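You operate a simulated robot arm through the tools that you are given. There is no shell and no other tool. Be economical: measure what you need, move in short steps, check, and stop when the job is done.

The job below is to be done with a simulated robot arm. You get a single attempt, and the scene is never put back.

## Task
Take the white card case from the far top of the long table and put it on the grey coaster. Take the tin labelled "pins" from the far top of the long table and leave it on the empty corner of the marker's base plate. Count the wiping pads on the far top of the long table, then put as many of the round stops from the far top of the long table on the notebook. Put one of the travel cups from the far top of the long table on the packing table before the feeder. Pull the sink cupboard door open. Any order will do. Set down upright: travel cup.
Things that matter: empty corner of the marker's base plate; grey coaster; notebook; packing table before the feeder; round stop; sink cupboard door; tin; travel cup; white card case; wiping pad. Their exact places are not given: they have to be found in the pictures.

The check looks at the end state, three seconds after you hand in, the way a careful person would. Anything else that was tipped, shoved, dropped, spilled or broken makes it a failure.

## Robot
A 7-joint arm with a fingered hand on a trunk, on a base that drives. Base frame: it is fixed to the floor where the robot stands at the start and does not move with it; the origin is under the middle of the robot, x ahead of it, y to its left, z up; the surface under the hand at the start is at about z = 740. Readings come in mm, rad, newtons and seconds.
Its first joint turns from -1.204 to 3.002 rad. Places, roughly: empty corner of the marker's base plate (16x15 cm) [620, -2300, 760]; grey coaster (11x11x1 cm) [500, 0, 700]; notebook (16x22x2 cm) [400, 600, 700]; packing table before the feeder (38x22 cm) [-2280, 2540, 860]; round stop [500, 1000, 750]; sink cupboard door [1100, 2800, 400]; tin [500, 1000, 750]; travel cup (8x7x13 cm) [300, 200, 800]; white card case [750, 0, 750]; wiping pad (4x4x5 cm) [300, 400, 800]; wiping pad (5x4x4 cm) [400, 300, 800]. Payload 5 kg.
Tool frame: the origin (TCP) lies between the finger pads and is the grasp point; the fingertips stand 32 mm ahead of it; z points along the fingers, y is the line along which they close. The gripper opens to 160 mm. The gripper's body begins 89 mm behind the TCP. The gripper is a hand of 3 fingers: y runs from the thumb to the fingers, the wrist lies at [0, 0, -252] in the tool frame, and closing takes about 1.5 s.
Orientation is told as [roll, pitch, yaw] about the base's x, y, z axes, in that order, counted from this pose: with the fingers straight down and closing along the base's y, the tool's x points along the base's -x, its y along +y and its z along -z.

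## Interface
- The arm moves only by the tool step_arm. Its argument "motion" is a list of rows, each a list of 7 numbers: the opening, from 0 (shut) to 1 (fully open), then the shift along the base's x, y, z in mm, then the turn, a rotation vector about the base's x, y, z in degrees. In form: [[grip, x, y, z, wx, wy, wz], ...]. A call has 1 to 10 rows; each row shifts and turns the commanded pose from where the row before left it. A row lasts 0.2 s, in which the tool goes at most 50 mm and 0.15 rad; a call with a longer step from one row to the next is refused whole, and so is a gripper value outside its range. A pose out of reach is approached as far as the arm can. The call stops where the force on the tool passes 40 N (or 10 N more than at its start, if that is more) or the arm is blocked; 0.2 s more then pass. The fingers move at their own pace (about 108 mm/s each) and stop on an object; they squeeze with about 34 N. The grip force told is the motor's: it shows also when the fingers shut on nothing. Time passes only in rows, and 0.2 s behind the last, so rows that do not move let the fingers close. It gives the time, the measured TCP pose, the force on the tool (base axes), the opening and the grip force at its end, in the units of the frame above (readings bear some noise), with the torque about the TCP (base axes, N m) and any sound that the robot's microphone picked up.
- Cameras (640 x 400 px; columns grow to the right, rows downward): "scene" is now at [116.3, 39.6, 1440.7]; the picture's right is [0.52, -0.86, -0.00], its down [-0.66, -0.40, -0.63] and it looks along [0.54, 0.33, -0.77] (base axes); focal length 285 px, centre (320, 200). "wrist" rides on the gripper at [65, -4, -116] in the tool frame; the picture's right is [0.06, 1.00, 0.00], its down [-0.87, 0.05, -0.49] and it looks along [-0.49, 0.03, 0.87] (tool axes); focal length 261 px, centre (320, 200).
- get_image(camera): a new picture of that camera. It takes no simulated time.
- lift_body(by): slides the trunk up (or, below 0, down) by that many mm; the arm and the scene camera ride with it, the base frame stays. It gives what a move gives, with no picture.
- steer(legs): drives the robot by 1 to 6 legs, each [ahead, left, turn to the left] in mm, mm and rad, along the robot's own axes; the way and the turn of a leg run together, so that a leg with both is an arc; at most 1500 mm and 3.142 rad a leg. The arm and the cameras ride along, it lands a little off, and it stops where it bumps. It gives what a move gives.
- preshape(shape): the hand has 3 fingers and takes this shape, open, in about a second: jaw (thumb against the fingers, like two jaws); tri (thumb and two fingers); tip (a fingertip pinch); poke (one finger out to press); point (the index stretched); flat (the hand flat); cup (the hand cupped); fist (a fist). The gripper value then closes the fingers along that shape, each until it touches; the sizes above hold for jaw. It gives what a move gives, with no picture.
- turn_head(pan, tilt): turns the head with the scene camera to pan (to the left, within 1.501 rad either way) and tilt (down, from -0.506 to 1.204), counted from straight ahead of the robot. It gives what a move gives.
- probe_pixels(camera, pixels): for up to 12 pixels [column, row] of the newest picture of that camera ("zoom" is the newest enlarged one), the place [x, y, z] in the base frame of the surface seen there, good to about 2 mm. It takes no simulated time.
- enlarge(camera, box): a new picture of the part [left, top, right, bottom] of that camera's present view, enlarged. It takes no simulated time.
- hand_in(): hands the job in; it is judged then, once.

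Work in short steps. Measure before you move; look again where a grasp or a placing could have gone wrong, and mend it. You have 131 turns and 144 pictures in all, those below and enlarged ones among them. Open the gripper and draw the arm clear of the work before you hand the job in, unless the task says otherwise; then end with one line.

The tools are called by a JSON object that holds its "fn" and its "kwargs". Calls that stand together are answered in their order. step_arm: Moves the arm, as the interface text tells. Its arguments: {"type":"object","properties":{"motion":{"type":"array","items":{"type":"array","items":{"type":"number"}}}},"required":["motion"]} The other tools are called the same way: lift_body (by) slides the trunk up or down; preshape (shape) gives the hand a shape; steer (legs) drives the base; turn_head (pan, tilt) turns the head that bears the scene camera; get_image (camera) takes a picture; probe_pixels (camera, pixels) gives the place of the surface under pixels of a picture; enlarge (camera, box) takes an enlarged picture of a part of a camera's view; hand_in () hands the job in.

At the start:

```text
time_s: 0.0
ee_pos: [390.7, 381.8, 1076.5]
tool_rot: [-0.001, 0.0, 0.001]
contact_force: [-0.6, 0.5, -0.7]
wrist_torque: [0.04, 0.01, 0.0]
finger_gap: 160.2
grasp_force: 0.1
shape: jaw
trunk travel left (down, up): [-625.0, 315.0]
robot x, y, heading: [3.0, 2.8, -0.001]
head pan, tilt: [0.543, 0.885]
```

scene: 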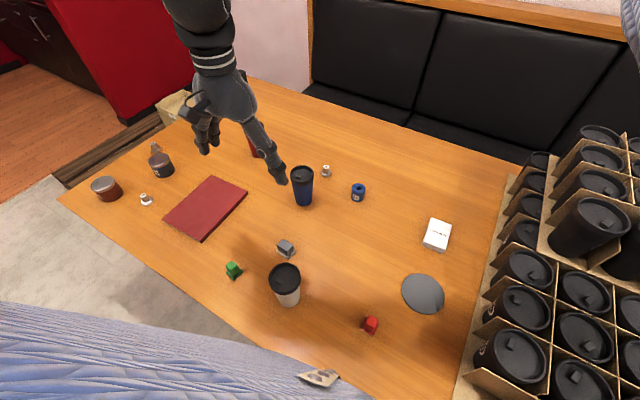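
wrist: 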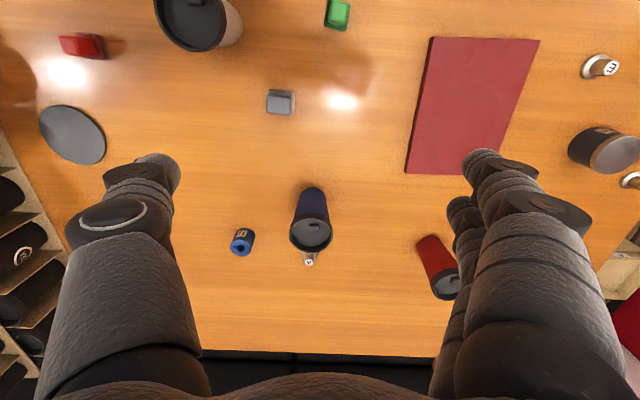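

The scene shows the table with cups, small coloured blocks, tins and small round items. I enlarge parts of it to tell them apart.

{"fn": "enlarge", "kwargs": {"camera": "scene", "box": [60, 130, 260, 255]}}

{"fn": "enlarge", "kwargs": {"camera": "scene", "box": [210, 150, 470, 345]}}

{"fn": "probe_pixels", "kwargs": {"camera": "scene", "pixels": [[105, 184], [162, 160], [146, 199], [205, 208], [302, 172], [326, 171], [358, 191], [437, 234], [423, 294], [284, 275], [286, 248], [234, 270]]}}

```text
3.20 times, centred on (160, 192) of scene
```

zoom: 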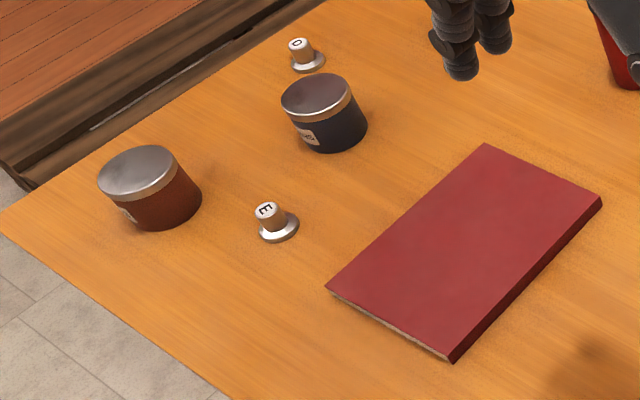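

```text
2.05 times, centred on (340, 248) of scene
```

zoom: 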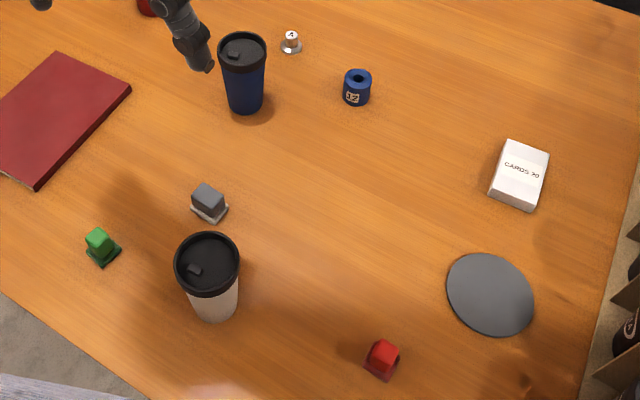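

```text
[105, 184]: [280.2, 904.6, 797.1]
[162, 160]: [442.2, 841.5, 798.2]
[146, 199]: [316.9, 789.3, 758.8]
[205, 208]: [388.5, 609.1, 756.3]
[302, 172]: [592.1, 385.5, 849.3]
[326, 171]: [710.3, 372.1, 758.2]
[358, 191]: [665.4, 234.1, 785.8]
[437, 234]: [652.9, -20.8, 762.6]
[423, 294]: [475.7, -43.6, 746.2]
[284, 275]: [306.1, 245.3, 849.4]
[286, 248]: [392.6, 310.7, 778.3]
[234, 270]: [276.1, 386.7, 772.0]
```

Three small blocks on bases (grey, green, red) look like wiping pads, and the silver discs with knobs look like round stops. I check closer and look around the rest of the room.

{"fn": "enlarge", "kwargs": {"camera": "scene", "box": [215, 230, 315, 310]}}

{"fn": "enlarge", "kwargs": {"camera": "scene", "box": [340, 300, 400, 345]}}

{"fn": "enlarge", "kwargs": {"camera": "wrist", "box": [200, 160, 480, 335]}}

{"fn": "turn_head", "kwargs": {"pan": 0.5, "tilt": 0.45}}

{"fn": "get_image", "kwargs": {"camera": "scene"}}

{"fn": "turn_head", "kwargs": {"pan": -0.6, "tilt": 0.6}}

{"fn": "get_image", "kwargs": {"camera": "scene"}}

{"fn": "turn_head", "kwargs": {"pan": 1.4, "tilt": 0.5}}

{"fn": "get_image", "kwargs": {"camera": "scene"}}

```text
5.00 times, centred on (265, 270) of scene
```

zoom: 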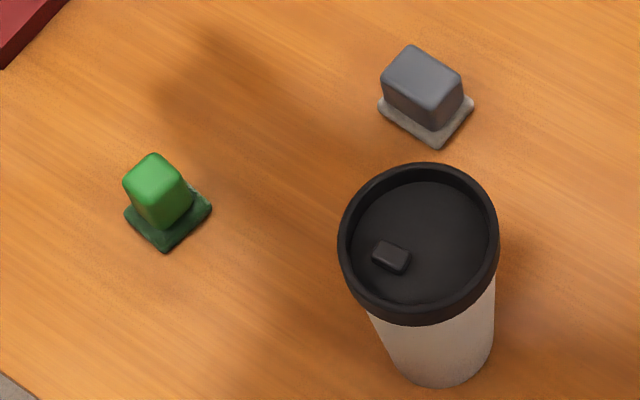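

```text
8.89 times, centred on (370, 322) of scene
```

zoom: 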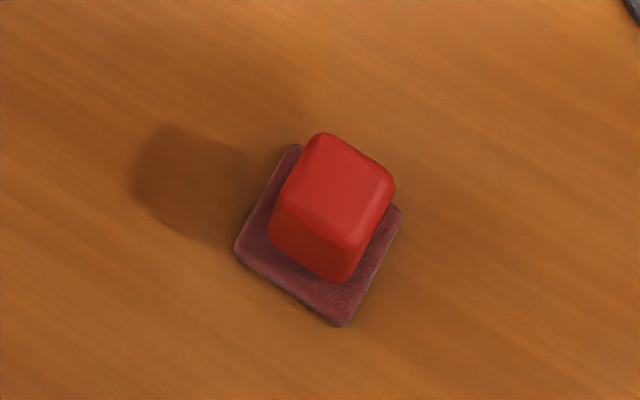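

```text
2.29 times, centred on (340, 248) of wrist
```

zoom: 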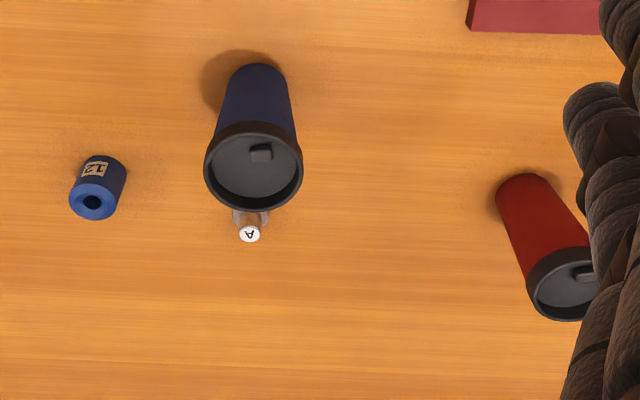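

```text
time_s: 0.9
ee_pos: [392.1, 382.4, 1075.8]
tool_rot: [0.0, 0.0, 0.0]
contact_force: [-0.9, 0.0, 1.0]
wrist_torque: [0.01, 0.0, -0.03]
finger_gap: 159.9
grasp_force: 0.0
shape: jaw
trunk travel left (down, up): [-625.0, 315.0]
robot x, y, heading: [-1.7, 0.9, -0.004]
head pan, tilt: [0.499, 0.45]
```

```text
136 pictures are left
```

scene: 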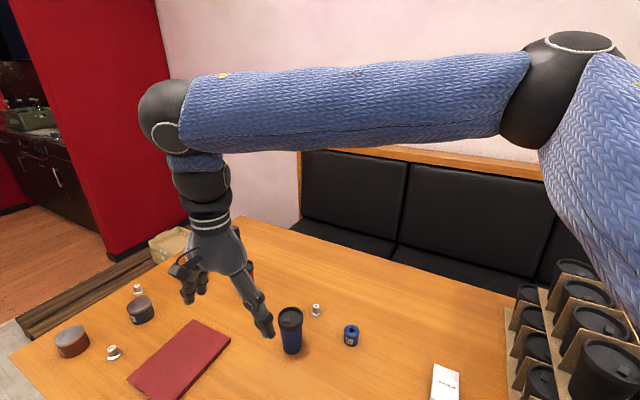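

```text
time_s: 2.2
ee_pos: [391.3, 381.5, 1075.8]
tool_rot: [-0.001, 0.001, 0.0]
contact_force: [-0.4, -0.4, -0.2]
wrist_torque: [0.04, 0.0, 0.0]
finger_gap: 160.0
grasp_force: 0.1
shape: jaw
trunk travel left (down, up): [-625.0, 315.0]
robot x, y, heading: [2.7, -2.3, 0.001]
head pan, tilt: [-0.6, 0.6]
```

```text
135 pictures are left
```

scene: 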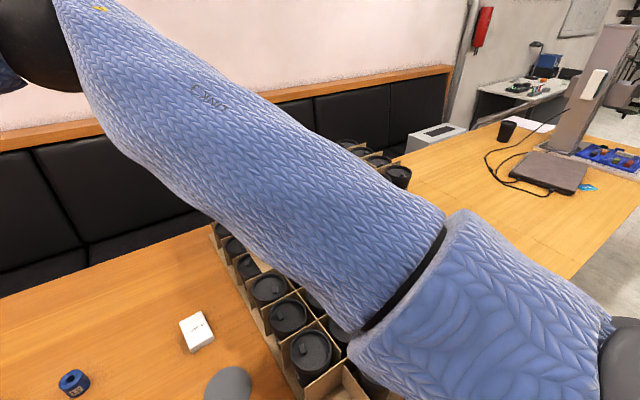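

```text
time_s: 4.2
ee_pos: [391.4, 382.8, 1076.5]
tool_rot: [0.001, 0.0, 0.001]
contact_force: [-0.2, 0.8, 0.2]
wrist_torque: [0.03, 0.02, 0.07]
finger_gap: 159.8
grasp_force: 0.1
shape: jaw
trunk travel left (down, up): [-625.0, 315.0]
robot x, y, heading: [-0.8, 1.1, -0.0]
head pan, tilt: [1.4, 0.499]
```

```text
134 pictures are left
```

scene: 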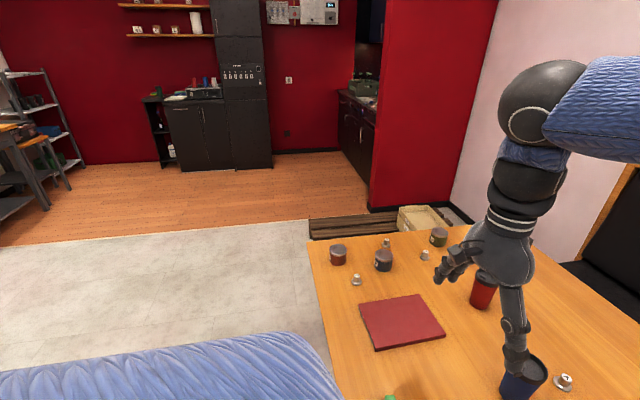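

Another tin at (438,237) and more stops show up. I enlarge to read labels and count.

{"fn": "enlarge", "kwargs": {"camera": "scene", "box": [310, 210, 490, 322]}}

{"fn": "probe_pixels", "kwargs": {"camera": "scene", "pixels": [[338, 248], [384, 256], [438, 232], [386, 241], [424, 253], [357, 278], [563, 380], [484, 280], [310, 240], [420, 217], [325, 222], [373, 135]]}}

```text
3.56 times, centred on (400, 266) of scene
```

zoom: 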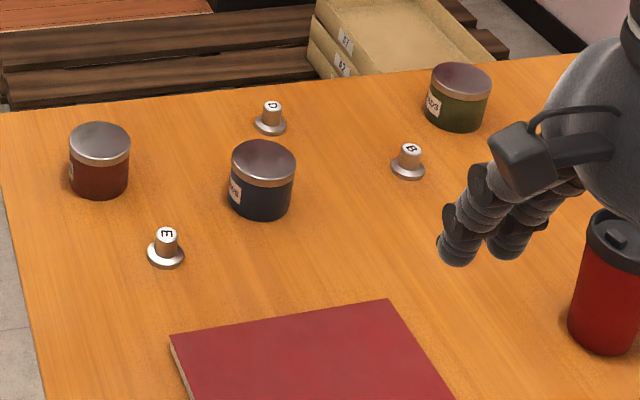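

```text
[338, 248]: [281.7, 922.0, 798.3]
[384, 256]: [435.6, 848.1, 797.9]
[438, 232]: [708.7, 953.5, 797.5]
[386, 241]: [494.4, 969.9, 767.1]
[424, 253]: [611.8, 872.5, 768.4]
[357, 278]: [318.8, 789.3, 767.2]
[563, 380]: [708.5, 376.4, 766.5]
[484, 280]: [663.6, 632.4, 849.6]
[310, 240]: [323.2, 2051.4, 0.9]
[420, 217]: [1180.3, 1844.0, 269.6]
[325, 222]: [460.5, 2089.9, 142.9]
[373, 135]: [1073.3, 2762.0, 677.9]
```

I zoom closer on the tin labels and check table edges.

{"fn": "enlarge", "kwargs": {"camera": "scene", "box": [425, 225, 455, 250]}}

{"fn": "enlarge", "kwargs": {"camera": "scene", "box": [370, 245, 400, 275]}}

{"fn": "enlarge", "kwargs": {"camera": "scene", "box": [325, 240, 350, 268]}}

```text
16.00 times, centred on (440, 238) of scene
```

zoom: 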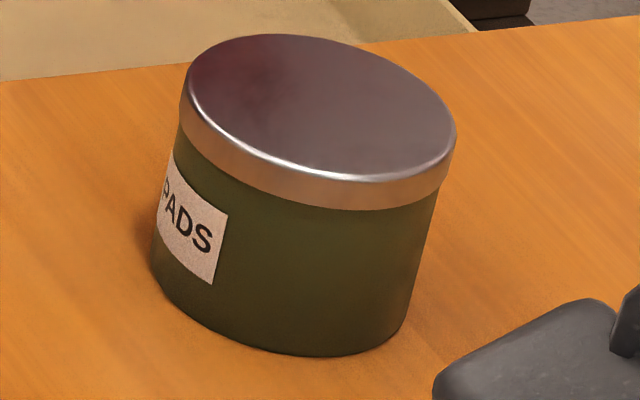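

```text
13.33 times, centred on (385, 260) of scene
```

zoom: 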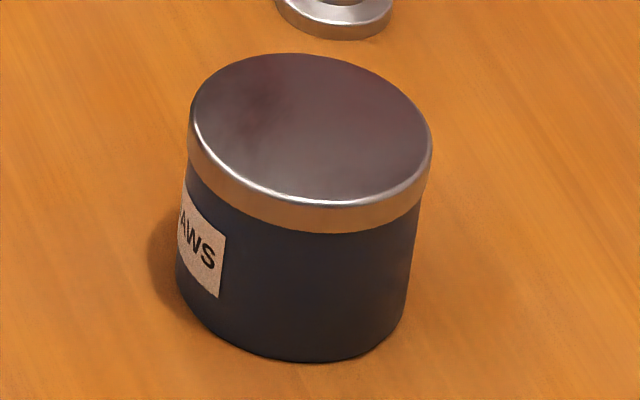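

```text
14.29 times, centred on (338, 254) of scene
```

zoom: 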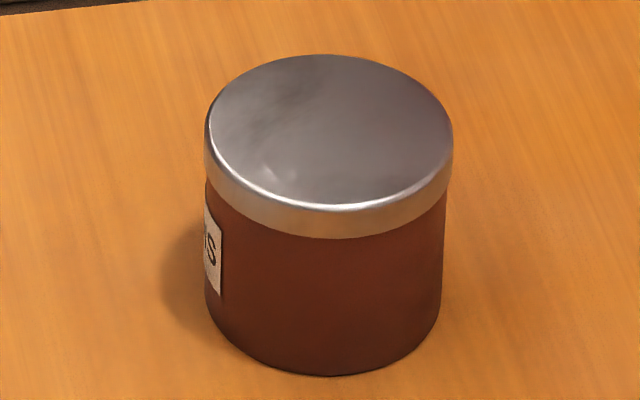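

The red-brown tin shows only "?S"; the others are PADS and SAWS. I start with the card case: look at it squarely.

{"fn": "turn_head", "kwargs": {"pan": 0.15, "tilt": 0.9}}

{"fn": "get_image", "kwargs": {"camera": "scene"}}

```text
time_s: 5.6
ee_pos: [391.3, 381.5, 1074.9]
tool_rot: [0.0, 0.001, 0.001]
contact_force: [0.3, 0.5, 0.3]
wrist_torque: [-0.02, 0.01, -0.01]
finger_gap: 159.8
grasp_force: 0.0
shape: jaw
trunk travel left (down, up): [-625.0, 315.0]
robot x, y, heading: [0.1, 2.6, -0.0]
head pan, tilt: [0.15, 0.901]
```

```text
129 pictures are left
```

scene: 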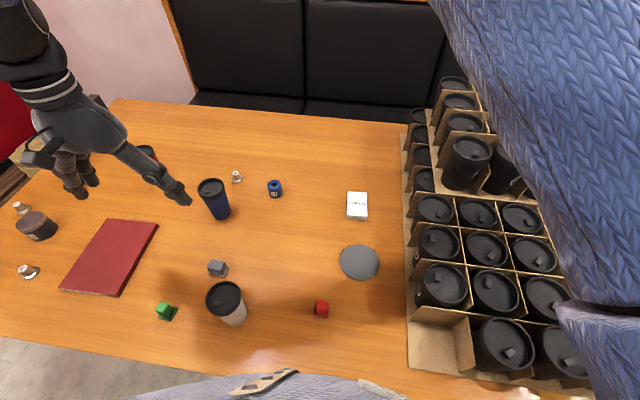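

I enlarge on the card case and coaster and probe their edges, along with the cup box.

{"fn": "enlarge", "kwargs": {"camera": "scene", "box": [320, 175, 448, 295]}}

{"fn": "probe_pixels", "kwargs": {"camera": "scene", "pixels": [[349, 192], [367, 193], [368, 216], [347, 215], [360, 247], [378, 262], [341, 262], [360, 277], [409, 290], [418, 205], [440, 200], [462, 150]]}}

```text
3.33 times, centred on (384, 235) of scene
```

zoom: 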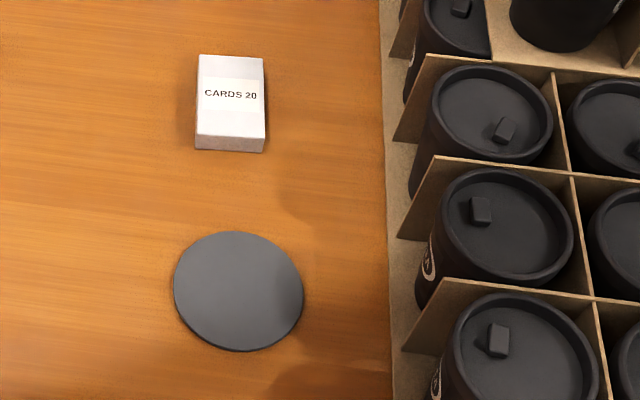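

```text
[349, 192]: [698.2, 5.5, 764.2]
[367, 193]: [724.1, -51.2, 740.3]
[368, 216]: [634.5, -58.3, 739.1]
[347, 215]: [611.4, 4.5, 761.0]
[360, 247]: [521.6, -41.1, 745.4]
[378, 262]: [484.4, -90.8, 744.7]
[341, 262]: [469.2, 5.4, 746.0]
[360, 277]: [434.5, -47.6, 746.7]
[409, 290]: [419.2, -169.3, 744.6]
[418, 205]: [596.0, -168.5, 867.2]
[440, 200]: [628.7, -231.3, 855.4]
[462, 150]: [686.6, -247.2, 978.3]
```

Probe the card's corners in the zoom.

{"fn": "probe_pixels", "kwargs": {"camera": "zoom", "pixels": [[202, 57], [260, 61], [262, 135], [200, 133], [231, 95], [238, 235], [238, 346], [178, 290], [300, 293], [420, 230]]}}

{"fn": "step_arm", "kwargs": {"motion": [[1, 50, 0, 0, 0, 0, 0], [1, 0, -50, 0, 0, 0, 0], [1, 0, -50, 0, 0, 0, 0], [1, 0, -50, 0, 0, 0, 0], [1, 25, -40, 0, 0, 0, 0], [1, 25, -40, 0, 0, 0, 0], [1, 25, -40, 0, 0, 0, 0], [1, 25, -40, 0, 0, 0, 0], [1, 25, -40, 0, 0, 0, 0], [1, 25, -40, 0, 0, 0, 0]]}}

```text
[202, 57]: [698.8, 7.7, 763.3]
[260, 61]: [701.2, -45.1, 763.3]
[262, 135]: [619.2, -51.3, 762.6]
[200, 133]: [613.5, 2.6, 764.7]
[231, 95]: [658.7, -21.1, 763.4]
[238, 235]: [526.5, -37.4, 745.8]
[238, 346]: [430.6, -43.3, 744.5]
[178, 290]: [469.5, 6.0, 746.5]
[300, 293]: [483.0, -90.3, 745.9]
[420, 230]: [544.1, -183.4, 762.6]
```

```text
time_s: 7.8
ee_pos: [591.2, -8.5, 1075.7]
tool_rot: [0.003, 0.0, 0.001]
contact_force: [-0.4, 0.7, -0.4]
wrist_torque: [0.03, 0.01, 0.01]
finger_gap: 159.8
grasp_force: 0.1
shape: jaw
trunk travel left (down, up): [-625.0, 315.0]
robot x, y, heading: [1.2, -2.0, 0.001]
head pan, tilt: [0.15, 0.901]
```

Card centre about (658,-22), top 763, turned about +3.7°. I move over it and come down most of the way.

{"fn": "step_arm", "kwargs": {"motion": [[0.7, 34, -7, 0, 0, 0, 3.7], [0.7, 33, -6, 0, 0, 0, 0], [0.7, 0, 0, -45, 0, 0, 0], [0.7, 0, 0, -45, 0, 0, 0], [0.7, 0, 0, -45, 0, 0, 0], [0.7, 0, 0, -45, 0, 0, 0], [0.7, 0, 0, -30, 0, 0, 0], [0.7, 0, 0, -20, 0, 0, 0], [0.7, 0, 0, 0, 0, 0, 0]]}}

{"fn": "get_image", "kwargs": {"camera": "wrist"}}

{"fn": "get_image", "kwargs": {"camera": "scene"}}

```text
time_s: 9.8
ee_pos: [657.6, -21.3, 844.1]
tool_rot: [-0.001, 0.001, 0.064]
contact_force: [0.7, -0.1, 0.4]
wrist_torque: [-0.01, -0.04, -0.01]
finger_gap: 112.5
grasp_force: 0.0
shape: jaw
trunk travel left (down, up): [-625.0, 315.0]
robot x, y, heading: [-2.0, 4.2, 0.0]
head pan, tilt: [0.15, 0.901]
```

```text
127 pictures are left
```

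wrist: 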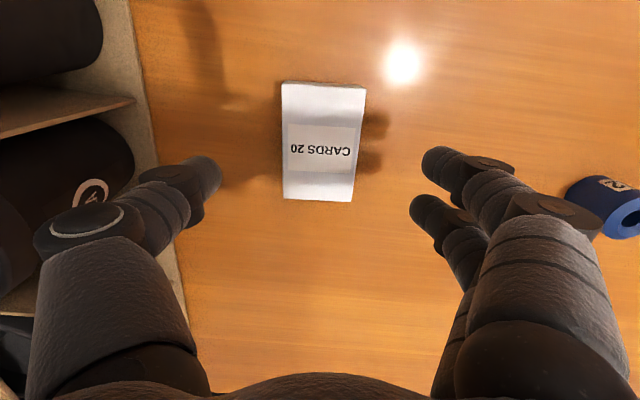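

```text
126 pictures are left
```

scene: 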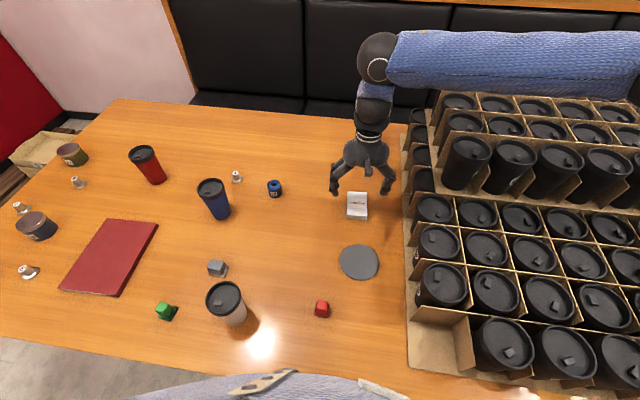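

The card lies centred between the fingers. I lower to tips just above the table and close.

{"fn": "step_arm", "kwargs": {"motion": [[0.7, 0, 0, -40, 0, 0, 0], [0.7, 0, 0, -26, 0, 0, 0], [0.3, 0, 0, 0, 0, 0, 0], [0.0, 0, 0, 0, 0, 0, 0], [0.0, 0, 0, 0, 0, 0, 0], [0.0, 0, 0, 0, 0, 0, 0], [0.0, 0, 0, 0, 0, 0, 0], [0.0, 0, 0, 0, 0, 0, 0]]}}

{"fn": "get_image", "kwargs": {"camera": "wrist"}}

```text
time_s: 11.6
ee_pos: [658.8, -20.4, 779.4]
tool_rot: [0.0, 0.0, 0.064]
contact_force: [0.6, -0.2, 0.3]
wrist_torque: [0.0, -0.02, 0.0]
finger_gap: 53.1
grasp_force: 34.6
shape: jaw
trunk travel left (down, up): [-625.0, 315.0]
robot x, y, heading: [-2.6, -0.3, 0.001]
head pan, tilt: [0.15, 0.901]
```

```text
125 pictures are left
```

wrist: 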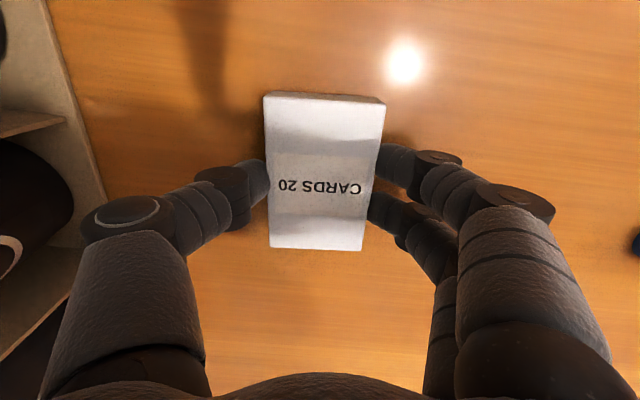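

Held at 53 mm. I lift, carry to coaster centre (478,-42) and hover.

{"fn": "step_arm", "kwargs": {"motion": [[0, 0, 0, 25, 0, 0, 0], [0, 0, 0, 25, 0, 0, 0], [0, -45, -6, 0, 0, 0, 0], [0, -45, -6, 0, 0, 0, 0], [0, -45, -5, 0, 0, 0, 0], [0, -45, -4, 0, 0, 0, 0], [0, 0, 0, -20, 0, 0, 0], [0, 0, 0, 0, 0, 0, 0]]}}

{"fn": "get_image", "kwargs": {"camera": "wrist"}}

```text
time_s: 13.4
ee_pos: [478.6, -41.5, 811.4]
tool_rot: [0.0, 0.001, 0.065]
contact_force: [-0.6, 0.2, -0.5]
wrist_torque: [-0.02, -0.02, 0.02]
finger_gap: 53.3
grasp_force: 33.9
shape: jaw
trunk travel left (down, up): [-625.0, 315.0]
robot x, y, heading: [-0.0, -0.7, -0.003]
head pan, tilt: [0.15, 0.901]
```

```text
124 pictures are left
```

wrist: 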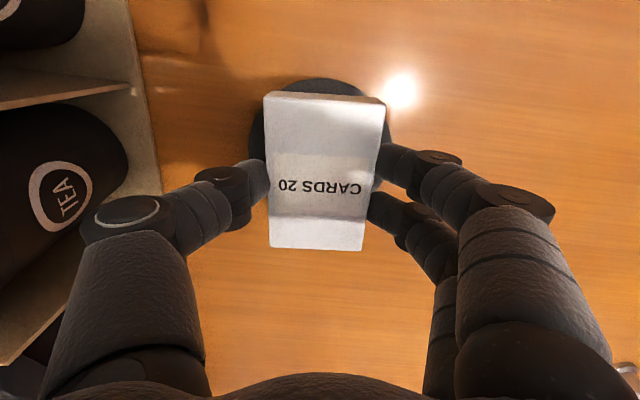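

Coaster is beneath. I lower until it touches (~786), then open and rise.

{"fn": "step_arm", "kwargs": {"motion": [[0, 0, 0, -15, 0, 0, 0], [0, 0, 0, -8, 0, 0, 0], [0, 0, 0, -3, 0, 0, 0], [0.4, 0, 0, 0, 0, 0, 0], [0.6, 0, 0, 0, 0, 0, 0], [0.6, 0, 0, 0, 0, 0, 0], [0.6, 0, 0, 30, 0, 0, 0], [0.6, 0, 0, 50, 0, 0, 0], [0.6, 0, 0, 50, 0, 0, 0], [0.6, 0, 0, 50, 0, 0, 0]]}}

{"fn": "get_image", "kwargs": {"camera": "wrist"}}

{"fn": "get_image", "kwargs": {"camera": "scene"}}

```text
time_s: 15.6
ee_pos: [476.7, -42.0, 967.0]
tool_rot: [0.0, -0.002, 0.064]
contact_force: [0.1, -0.6, -0.6]
wrist_torque: [-0.04, -0.02, 0.0]
finger_gap: 95.5
grasp_force: 0.1
shape: jaw
trunk travel left (down, up): [-625.0, 315.0]
robot x, y, heading: [1.4, 0.8, -0.002]
head pan, tilt: [0.15, 0.901]
```

```text
123 pictures are left
```

wrist: 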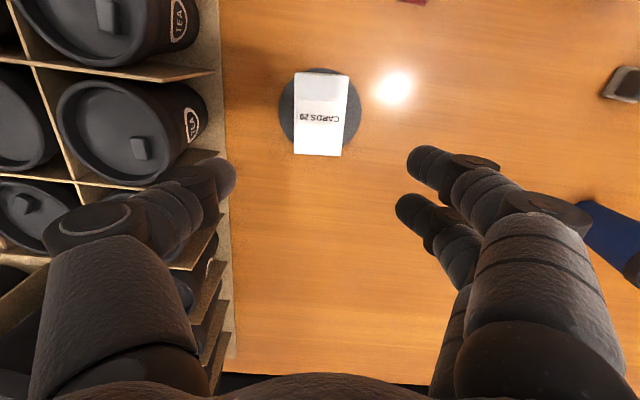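

```text
122 pictures are left
```

scene: 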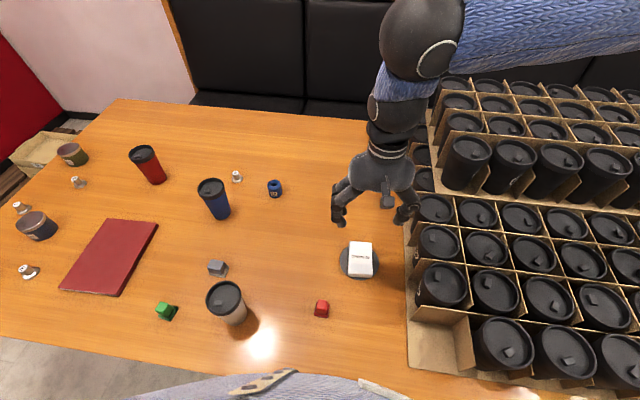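

Card sits on the coaster. I enlarge the three pads to compare them and the stops.

{"fn": "enlarge", "kwargs": {"camera": "scene", "box": [140, 240, 340, 340]}}

{"fn": "enlarge", "kwargs": {"camera": "scene", "box": [0, 120, 300, 310]}}

{"fn": "probe_pixels", "kwargs": {"camera": "scene", "pixels": [[237, 174], [321, 308], [107, 222], [156, 226], [117, 295], [63, 288], [28, 269], [22, 205], [77, 180], [72, 148], [345, 290]]}}

```text
3.20 times, centred on (240, 290) of scene
```

zoom: 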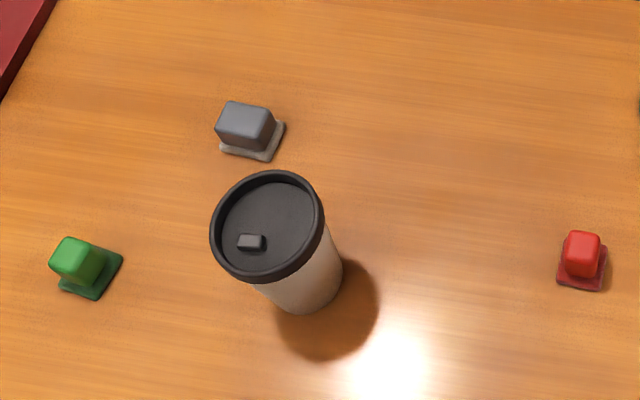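

```text
2.11 times, centred on (150, 215) of scene
```

zoom: 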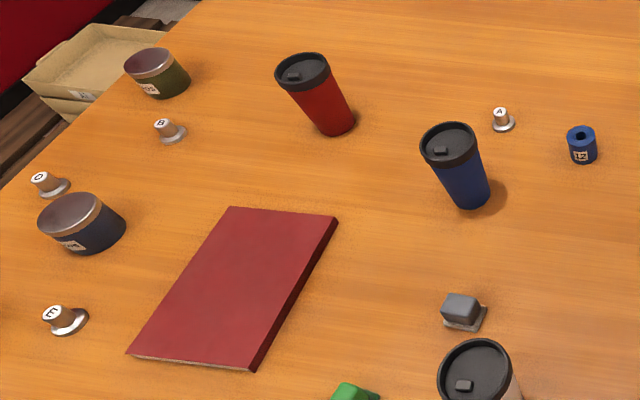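

```text
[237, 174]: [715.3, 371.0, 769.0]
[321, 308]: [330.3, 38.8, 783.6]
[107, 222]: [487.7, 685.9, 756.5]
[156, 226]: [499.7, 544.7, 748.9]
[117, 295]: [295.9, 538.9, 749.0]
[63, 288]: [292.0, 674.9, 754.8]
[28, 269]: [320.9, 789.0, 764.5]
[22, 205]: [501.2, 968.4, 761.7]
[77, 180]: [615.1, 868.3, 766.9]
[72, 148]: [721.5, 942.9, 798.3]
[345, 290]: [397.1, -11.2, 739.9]
```

Three pads: green, grey, red. So three stops go on the notebook. I head for stop A at about (713,372).

{"fn": "step_arm", "kwargs": {"motion": [[0.5, 25, 43, 0, 0, 0, -3.7], [0.5, 25, 43, 0, 0, 0, 0], [0.5, 25, 43, 0, 0, 0, 0], [0.5, 25, 43, 0, 0, 0, 0], [0.5, 25, 43, 0, 0, 0, 0], [0.5, 25, 43, 0, 0, 0, 0], [0.5, 25, 43, 0, 0, 0, 0], [0.5, 25, 43, 0, 0, 0, 0], [0.5, 25, 43, 0, 0, 0, 0], [0.5, 11, 27, 0, 0, 0, 0]]}}

{"fn": "get_image", "kwargs": {"camera": "wrist"}}

```text
time_s: 17.8
ee_pos: [715.3, 373.1, 965.5]
tool_rot: [0.001, 0.001, 0.001]
contact_force: [0.2, 0.4, 0.0]
wrist_torque: [-0.03, -0.01, 0.01]
finger_gap: 80.4
grasp_force: 0.1
shape: jaw
trunk travel left (down, up): [-625.0, 315.0]
robot x, y, heading: [3.4, -2.1, 0.003]
head pan, tilt: [0.15, 0.901]
```

```text
119 pictures are left
```

wrist: 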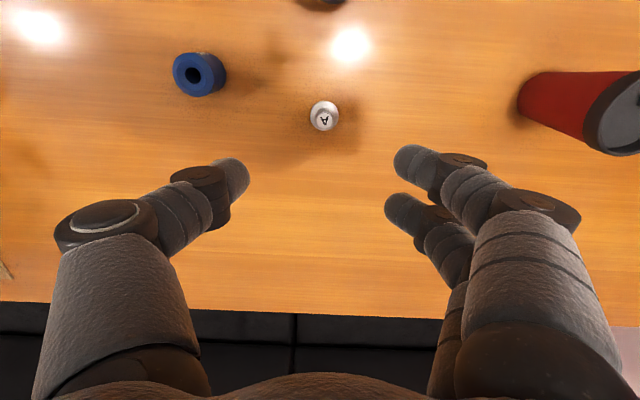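

Stop A at (324,116) right where expected; probe it and enlarge for its shape.

{"fn": "enlarge", "kwargs": {"camera": "wrist", "box": [292, 95, 356, 135]}}

{"fn": "probe_pixels", "kwargs": {"camera": "wrist", "pixels": [[325, 119], [324, 104], [312, 116], [336, 116]]}}

```text
10.00 times, centred on (324, 115) of wrist
```

zoom: 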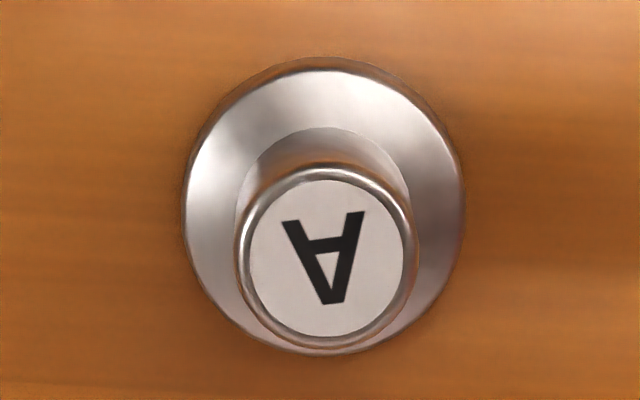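

```text
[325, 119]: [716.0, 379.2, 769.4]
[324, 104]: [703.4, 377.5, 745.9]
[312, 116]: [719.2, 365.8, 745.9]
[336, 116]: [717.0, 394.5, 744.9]
```

Knob 18 mm wide at (717,379), z 746–770. I descend to TCP 783 and close on the knob.

{"fn": "step_arm", "kwargs": {"motion": [[0.5, 1, 6, -40, 0, 0, 0], [0.5, 0, 0, -45, 0, 0, 0], [0.5, 0, 0, -45, 0, 0, 0], [0.5, 0, 0, -35, 0, 0, 0], [0.5, 0, 0, -17, 0, 0, 0], [0.2, 0, 0, 0, 0, 0, 0], [0.0, 0, 0, 0, 0, 0, 0], [0.0, 0, 0, 0, 0, 0, 0], [0.0, 0, 0, 0, 0, 0, 0], [0.0, 0, 0, 0, 0, 0, 0]]}}

{"fn": "get_image", "kwargs": {"camera": "wrist"}}

```text
time_s: 20.0
ee_pos: [713.3, 379.2, 782.4]
tool_rot: [0.001, 0.0, -0.001]
contact_force: [1.1, -0.1, -0.5]
wrist_torque: [0.02, -0.01, -0.01]
finger_gap: 5.4
grasp_force: 34.1
shape: jaw
trunk travel left (down, up): [-625.0, 315.0]
robot x, y, heading: [-1.2, 0.7, -0.0]
head pan, tilt: [0.15, 0.901]
```

```text
117 pictures are left
```

wrist: 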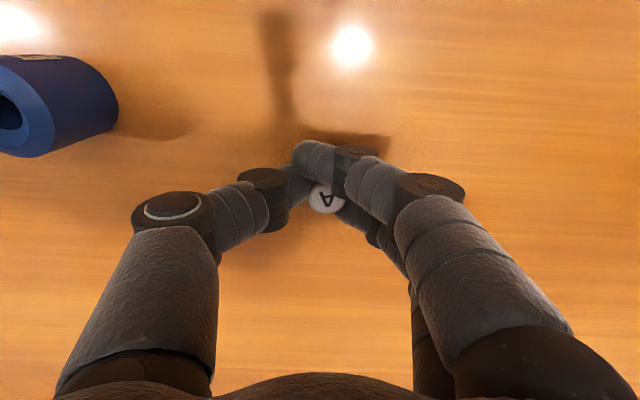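

The reading says 5 mm gap, less than the knob; I look closer.

{"fn": "enlarge", "kwargs": {"camera": "wrist", "box": [240, 120, 420, 240]}}

```text
3.33 times, centred on (330, 180) of wrist
```

zoom: 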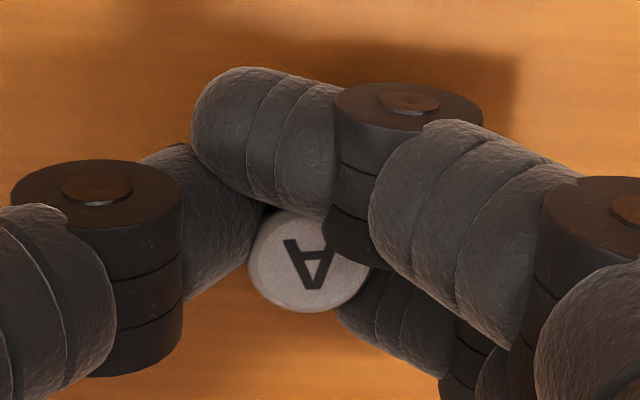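

The knob slipped towards the gap between the two fingers — a poor hold. I open, rise, and try the "tip" shape.

{"fn": "step_arm", "kwargs": {"motion": [[0.3, 0, 0, 0, 0, 0, 0], [0.5, 0, 0, 0, 0, 0, 0], [0.5, 0, 0, 0, 0, 0, 0], [0.5, 0, 0, 40, 0, 0, 0], [0.5, 0, 0, 40, 0, 0, 0]]}}

{"fn": "preshape", "kwargs": {"shape": "tip"}}

{"fn": "get_image", "kwargs": {"camera": "wrist"}}

{"fn": "step_arm", "kwargs": {"motion": [[0.4, 0, 0, 20, 0, 0, 0], [0, 0, 0, 0, 0, 0, 0], [0, 0, 0, 0, 0, 0, 0], [0, 0, 0, 0, 0, 0, 0], [0, 0, 0, 0, 0, 0, 0], [0, 0, 0, 0, 0, 0, 0]]}}

{"fn": "get_image", "kwargs": {"camera": "wrist"}}

```text
time_s: 21.2
ee_pos: [713.3, 378.8, 862.5]
tool_rot: [0.0, 0.0, 0.0]
contact_force: [-0.4, -0.4, 0.0]
wrist_torque: [0.03, -0.04, 0.01]
finger_gap: 79.5
grasp_force: 0.0
shape: jaw
trunk travel left (down, up): [-625.0, 315.0]
robot x, y, heading: [2.2, -0.9, -0.002]
head pan, tilt: [0.15, 0.901]
```

```text
time_s: 22.1
ee_pos: [713.2, 378.4, 861.3]
tool_rot: [0.002, -0.001, 0.001]
contact_force: [-0.4, 0.3, -0.3]
wrist_torque: [-0.01, -0.02, -0.03]
finger_gap: 160.1
grasp_force: 0.0
shape: tip
trunk travel left (down, up): [-625.0, 315.0]
robot x, y, heading: [1.0, -0.7, -0.003]
head pan, tilt: [0.15, 0.901]
```

```text
115 pictures are left
```

wrist: 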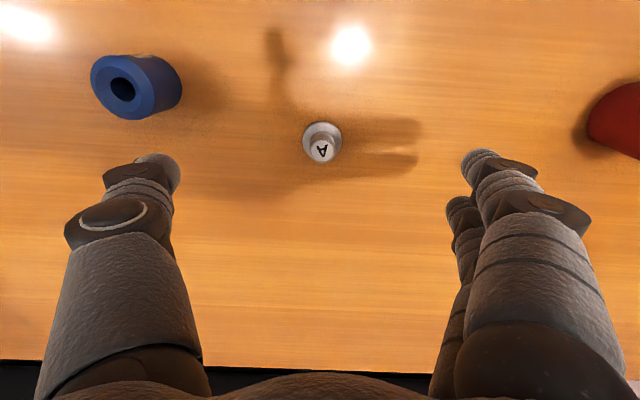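

```text
time_s: 23.5
ee_pos: [712.9, 378.2, 882.3]
tool_rot: [0.0, 0.0, 0.001]
contact_force: [-0.9, 0.1, 0.4]
wrist_torque: [0.0, 0.02, -0.04]
finger_gap: 0.4
grasp_force: 34.2
shape: tip
trunk travel left (down, up): [-625.0, 315.0]
robot x, y, heading: [-4.4, 0.5, -0.002]
head pan, tilt: [0.15, 0.901]
```

```text
114 pictures are left
```

wrist: 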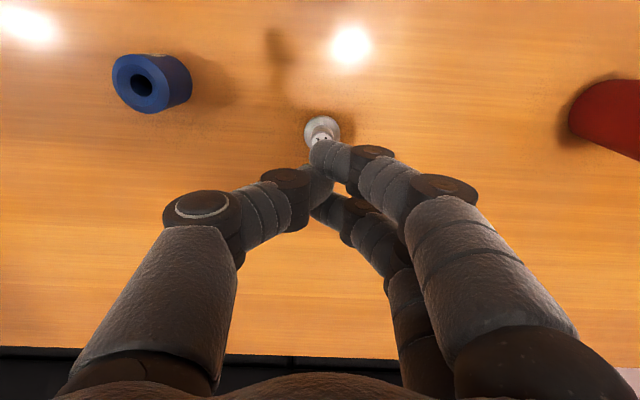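

The tip shape straddles too. I check "tri" closed before choosing.

{"fn": "preshape", "kwargs": {"shape": "tri"}}

{"fn": "get_image", "kwargs": {"camera": "wrist"}}

{"fn": "step_arm", "kwargs": {"motion": [[0.1, 3, 0, 0, 0, 0, 0], [0.1, 0, 0, 0, 0, 0, 0], [0.1, 0, 0, 0, 0, 0, 0], [0.1, 0, 0, 0, 0, 0, 0], [0.1, 0, 0, 0, 0, 0, 0]]}}

{"fn": "get_image", "kwargs": {"camera": "wrist"}}

```text
time_s: 24.4
ee_pos: [714.5, 378.4, 882.6]
tool_rot: [-0.001, -0.002, -0.001]
contact_force: [-0.2, 0.0, 0.1]
wrist_torque: [-0.01, 0.03, 0.02]
finger_gap: 159.8
grasp_force: 0.1
shape: tri
trunk travel left (down, up): [-625.0, 315.0]
robot x, y, heading: [0.2, 0.3, -0.003]
head pan, tilt: [0.15, 0.901]
```

```text
113 pictures are left
```

wrist: 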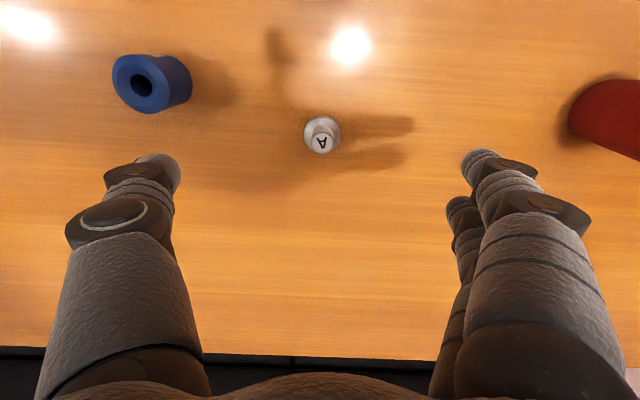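

```text
time_s: 25.6
ee_pos: [717.6, 378.4, 881.4]
tool_rot: [-0.002, 0.0, 0.001]
contact_force: [0.2, -0.9, -0.2]
wrist_torque: [-0.03, 0.0, 0.0]
finger_gap: 16.4
grasp_force: 0.2
shape: tri
trunk travel left (down, up): [-625.0, 315.0]
robot x, y, heading: [4.1, 0.1, 0.003]
head pan, tilt: [0.15, 0.901]
```

```text
112 pictures are left
```

wrist: 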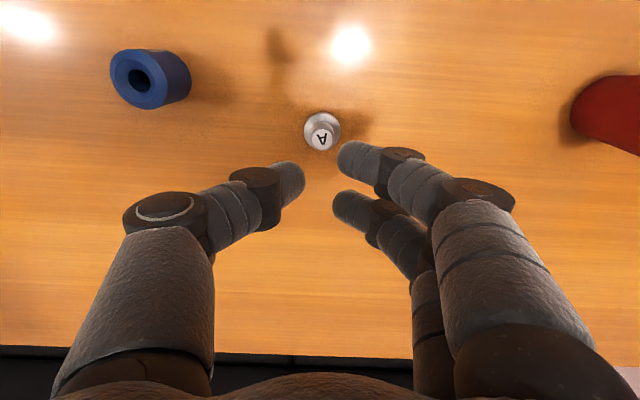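

All shapes close alike, so the three-point wedge is a sound hold of the 18 mm knob. I go back down centred at (717,379), close, and lift a little to test.

{"fn": "step_arm", "kwargs": {"motion": [[0.4, 0, 1, 0, 0, 0, 0], [0.4, 0, 0, -45, 0, 0, 0], [0.4, 0, 0, -35, 0, 0, 0], [0.4, 0, 0, -18, 0, 0, 0], [0.2, 0, 0, 0, 0, 0, 0], [0, 0, 0, 0, 0, 0, 0], [0, 0, 0, 0, 0, 0, 0], [0, 0, 0, 0, 0, 0, 0], [0, 0, 0, 0, 0, 0, 0], [0, 0, 0, 10, 0, 0, 0]]}}

{"fn": "get_image", "kwargs": {"camera": "wrist"}}

{"fn": "enlarge", "kwargs": {"camera": "scene", "box": [190, 130, 290, 210]}}

```text
time_s: 27.8
ee_pos: [717.0, 379.7, 793.8]
tool_rot: [0.001, 0.0, 0.0]
contact_force: [0.4, 0.3, -1.7]
wrist_torque: [0.01, 0.06, -0.01]
finger_gap: 8.3
grasp_force: 33.8
shape: tri
trunk travel left (down, up): [-625.0, 315.0]
robot x, y, heading: [-1.3, -0.1, 0.002]
head pan, tilt: [0.15, 0.901]
```

```text
111 pictures are left
```

wrist: 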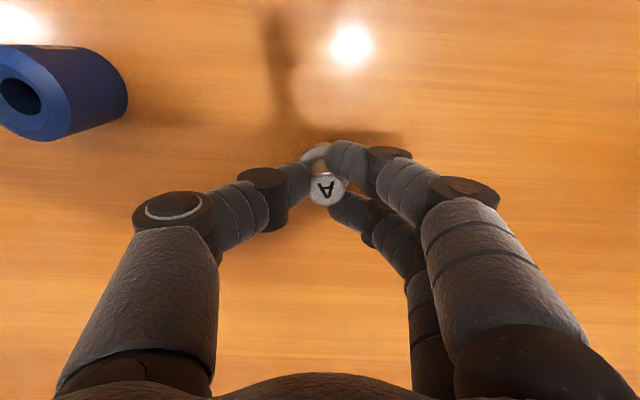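

```text
5.00 times, centred on (240, 170) of scene
```

zoom: 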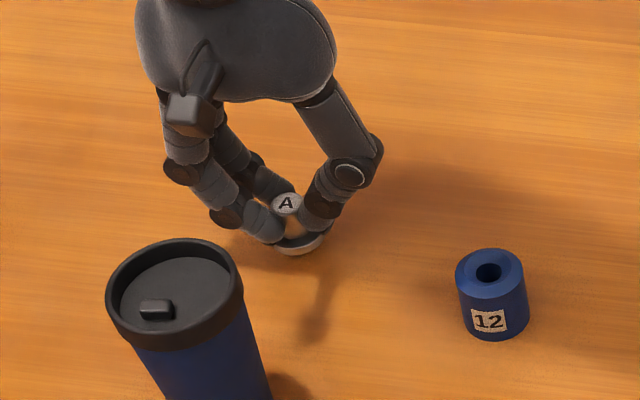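

It holds upright. I raise it and carry it to the notebook's far part (460,612).

{"fn": "step_arm", "kwargs": {"motion": [[0, 0, 0, 45, 0, 0, 0], [0, 0, 0, 45, 0, 0, 0], [0, 0, 0, 45, 0, 0, 0], [0, 0, 0, 25, 0, 0, 0], [0, -43, 39, 0, 0, 0, 0], [0, -43, 39, 0, 0, 0, 0], [0, -43, 39, 0, 0, 0, 0], [0, -43, 39, 0, 0, 0, 0], [0, -43, 39, 0, 0, 0, 0], [0, -42, 37, 0, 0, 0, 0]]}}

{"fn": "step_arm", "kwargs": {"motion": [[0, 0, 0, -45, 0, 0, 0], [0, 0, 0, -45, 0, 0, 0], [0, 0, 0, -30, 0, 0, 0], [0, 0, 0, 0, 0, 0, 0]]}}

{"fn": "get_image", "kwargs": {"camera": "wrist"}}

```text
refused: row 5 steps farther than a row can; nothing moved
```

```text
time_s: 28.1
ee_pos: [718.5, 380.4, 780.7]
tool_rot: [0.002, -0.002, -0.001]
contact_force: [-4.1, -4.3, 23.8]
wrist_torque: [0.0, 0.07, 0.01]
finger_gap: 11.2
grasp_force: 33.8
shape: tri
trunk travel left (down, up): [-625.0, 315.0]
robot x, y, heading: [1.5, -0.5, -0.001]
head pan, tilt: [0.15, 0.901]
stopped in row 1: the force on the tool passed its limit at 66 N (the readings are from after the stop); the commanded pose is now the measured one
```

```text
109 pictures are left
```

wrist: 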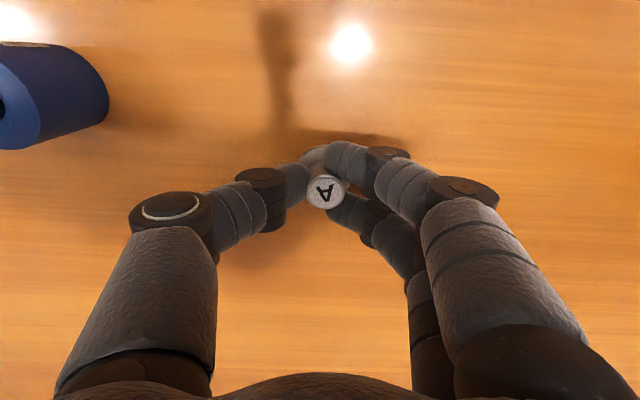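

The carry was refused for an over-long row and the lowering pressed the stop on the table; it is still held. I repeat with shorter rows.

{"fn": "step_arm", "kwargs": {"motion": [[0, 0, 0, 45, 0, 0, 0], [0, 0, 0, 45, 0, 0, 0], [0, 0, 0, 45, 0, 0, 0], [0, 0, 0, 40, 0, 0, 0], [0, -36, 32, 0, 0, 0, 0], [0, -36, 32, 0, 0, 0, 0], [0, -36, 32, 0, 0, 0, 0], [0, -36, 32, 0, 0, 0, 0], [0, -36, 32, 0, 0, 0, 0], [0, -36, 32, 0, 0, 0, 0]]}}

```text
time_s: 30.3
ee_pos: [505.5, 451.5, 954.8]
tool_rot: [0.01, 0.0, 0.001]
contact_force: [1.0, -0.8, -1.2]
wrist_torque: [-0.03, 0.0, -0.02]
finger_gap: 9.9
grasp_force: 33.9
shape: tri
out of reach, approached as far as the arm can: row 7, 8, 9, 10
trunk travel left (down, up): [-625.0, 315.0]
robot x, y, heading: [-0.5, 0.1, -0.006]
head pan, tilt: [0.15, 0.901]
```

Out of reach toward y>450, probably the wrist's turn; I turn the hand with the arm (+yaw) and continue.

{"fn": "step_arm", "kwargs": {"motion": [[0, 0, 0, 0, 0, 0, 8], [0, 0, 0, 0, 0, 0, 8], [0, 0, 0, 0, 0, 0, 8], [0, 0, 0, 0, 0, 0, 8], [0, 0, 30, 0, 0, 0, 4], [0, 0, 30, 0, 0, 0, 4]]}}

```text
time_s: 31.7
ee_pos: [524.3, 450.2, 965.3]
tool_rot: [0.004, 0.001, 0.675]
contact_force: [-0.4, -0.1, -0.3]
wrist_torque: [-0.01, 0.03, 0.0]
finger_gap: 9.9
grasp_force: 33.9
shape: tri
out of reach, approached as far as the arm can: row 5, 6
trunk travel left (down, up): [-625.0, 315.0]
robot x, y, heading: [-3.5, -2.1, 0.003]
head pan, tilt: [0.15, 0.901]
```

Still blocked around y=450; I look at the arm's posture.

{"fn": "turn_head", "kwargs": {"pan": 0.5, "tilt": 0.6}}

{"fn": "get_image", "kwargs": {"camera": "scene"}}

```text
time_s: 32.5
ee_pos: [524.5, 449.5, 965.7]
tool_rot: [0.003, 0.0, 0.673]
contact_force: [-0.2, 0.8, -1.9]
wrist_torque: [0.01, -0.01, -0.02]
finger_gap: 9.8
grasp_force: 34.2
shape: tri
trunk travel left (down, up): [-625.0, 315.0]
robot x, y, heading: [-0.0, 1.6, -0.004]
head pan, tilt: [0.499, 0.6]
```

```text
108 pictures are left
```

scene: 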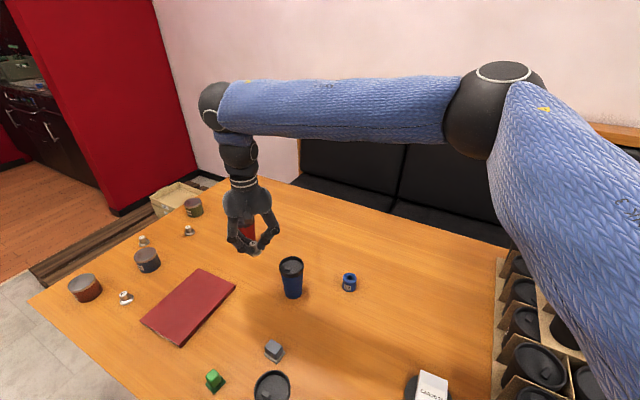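

The arm reaches across from the right shoulder; it's simpler to drive the base left about 550 mm along the table edge, everything held well above the cups.

{"fn": "steer", "kwargs": {"legs": [[0, 275, 0], [0, 275, 0]]}}

{"fn": "turn_head", "kwargs": {"pan": 0.3, "tilt": 0.9}}

{"fn": "get_image", "kwargs": {"camera": "scene"}}

```text
time_s: 36.0
ee_pos: [525.0, 997.8, 965.3]
tool_rot: [0.002, -0.001, 0.674]
contact_force: [0.4, -0.1, -0.4]
wrist_torque: [-0.08, -0.01, -0.01]
finger_gap: 9.8
grasp_force: 34.3
shape: tri
trunk travel left (down, up): [-625.0, 315.0]
robot x, y, heading: [-4.0, 544.9, -0.002]
head pan, tilt: [0.499, 0.6]
```

```text
time_s: 36.8
ee_pos: [524.0, 996.5, 965.2]
tool_rot: [0.001, 0.001, 0.675]
contact_force: [1.0, -0.5, -0.4]
wrist_torque: [-0.03, -0.01, 0.01]
finger_gap: 10.0
grasp_force: 33.8
shape: tri
trunk travel left (down, up): [-625.0, 315.0]
robot x, y, heading: [2.8, 544.1, -0.003]
head pan, tilt: [0.3, 0.901]
```

```text
107 pictures are left
```

scene: 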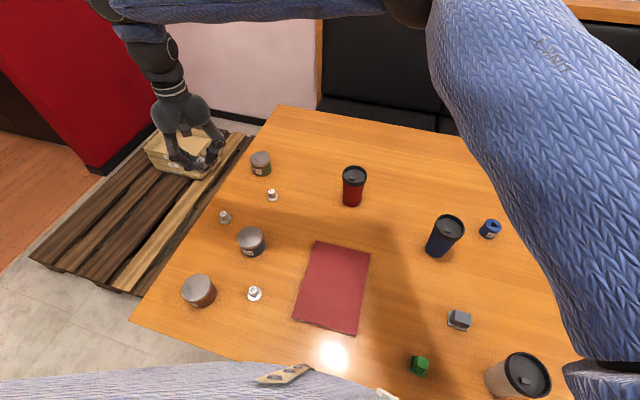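

I read the red tin's label and carry stop A to (452,612), turning the hand back.

{"fn": "enlarge", "kwargs": {"camera": "scene", "box": [175, 265, 275, 315]}}

{"fn": "step_arm", "kwargs": {"motion": [[0, -8, -43, 0, 0, 0, -4.3], [0, -8, -43, 0, 0, 0, -4.3], [0, -8, -43, 0, 0, 0, -4.3], [0, -8, -43, 0, 0, 0, -4.3], [0, -8, -43, 0, 0, 0, -4.3], [0, -8, -43, 0, 0, 0, -4.3], [0, -8, -43, 0, 0, 0, -4.3], [0, -8, -43, 0, 0, 0, -4.3], [0, -8, -41, 0, 0, 0, -4.3], [0, 0, 0, -40, 0, 0, 0]]}}

{"fn": "get_image", "kwargs": {"camera": "wrist"}}

```text
6.40 times, centred on (225, 290) of scene
```

zoom: 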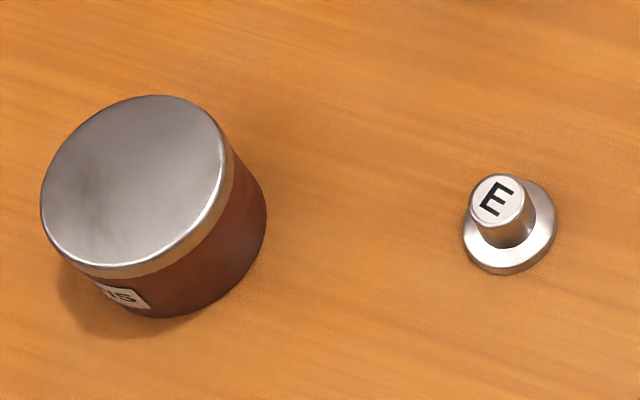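

```text
time_s: 39.0
ee_pos: [454.8, 611.5, 922.6]
tool_rot: [0.002, 0.0, -0.004]
contact_force: [0.9, -0.2, -1.3]
wrist_torque: [-0.03, 0.03, 0.03]
finger_gap: 9.7
grasp_force: 34.2
shape: tri
trunk travel left (down, up): [-625.0, 315.0]
robot x, y, heading: [3.3, 544.9, 0.003]
head pan, tilt: [0.3, 0.901]
```

```text
105 pictures are left
```

wrist: 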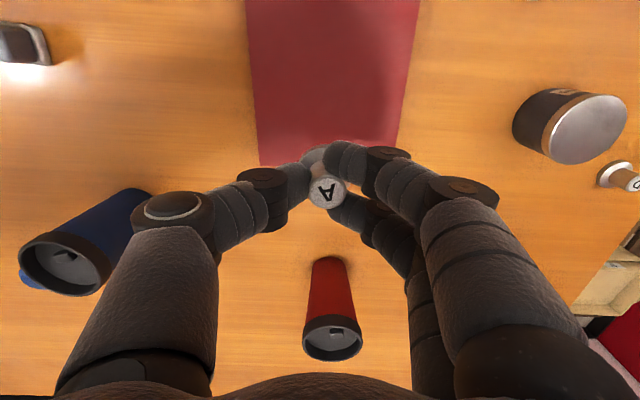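

Over the notebook. I lower to near contact (~799) and finish softly.

{"fn": "step_arm", "kwargs": {"motion": [[0, 0, 0, -45, 0, 0, 0], [0, 0, 0, -45, 0, 0, 0], [0, 0, 0, -25, 0, 0, 0], [0, 0, 0, -6, 0, 0, 0], [0, 0, 0, -2, 0, 0, 0], [0, 0, 0, 0, 0, 0, 0]]}}

```text
time_s: 40.4
ee_pos: [452.1, 608.9, 802.9]
tool_rot: [0.005, -0.001, -0.002]
contact_force: [0.0, 0.3, -0.9]
wrist_torque: [-0.03, -0.02, 0.01]
finger_gap: 9.7
grasp_force: 34.6
shape: tri
trunk travel left (down, up): [-625.0, 315.0]
robot x, y, heading: [-2.3, 546.8, -0.002]
head pan, tilt: [0.3, 0.901]
```

Not yet touching; a few more small steps.

{"fn": "step_arm", "kwargs": {"motion": [[0, 0, 0, -2, 0, 0, 0], [0, 0, 0, -1.5, 0, 0, 0], [0, 0, 0, -1.5, 0, 0, 0]]}}

```text
time_s: 41.2
ee_pos: [452.3, 610.0, 797.7]
tool_rot: [0.0, 0.0, -0.002]
contact_force: [0.7, -0.2, -1.8]
wrist_torque: [-0.01, -0.03, 0.02]
finger_gap: 9.6
grasp_force: 33.8
shape: tri
trunk travel left (down, up): [-625.0, 315.0]
robot x, y, heading: [-4.6, 548.1, -0.006]
head pan, tilt: [0.3, 0.901]
```

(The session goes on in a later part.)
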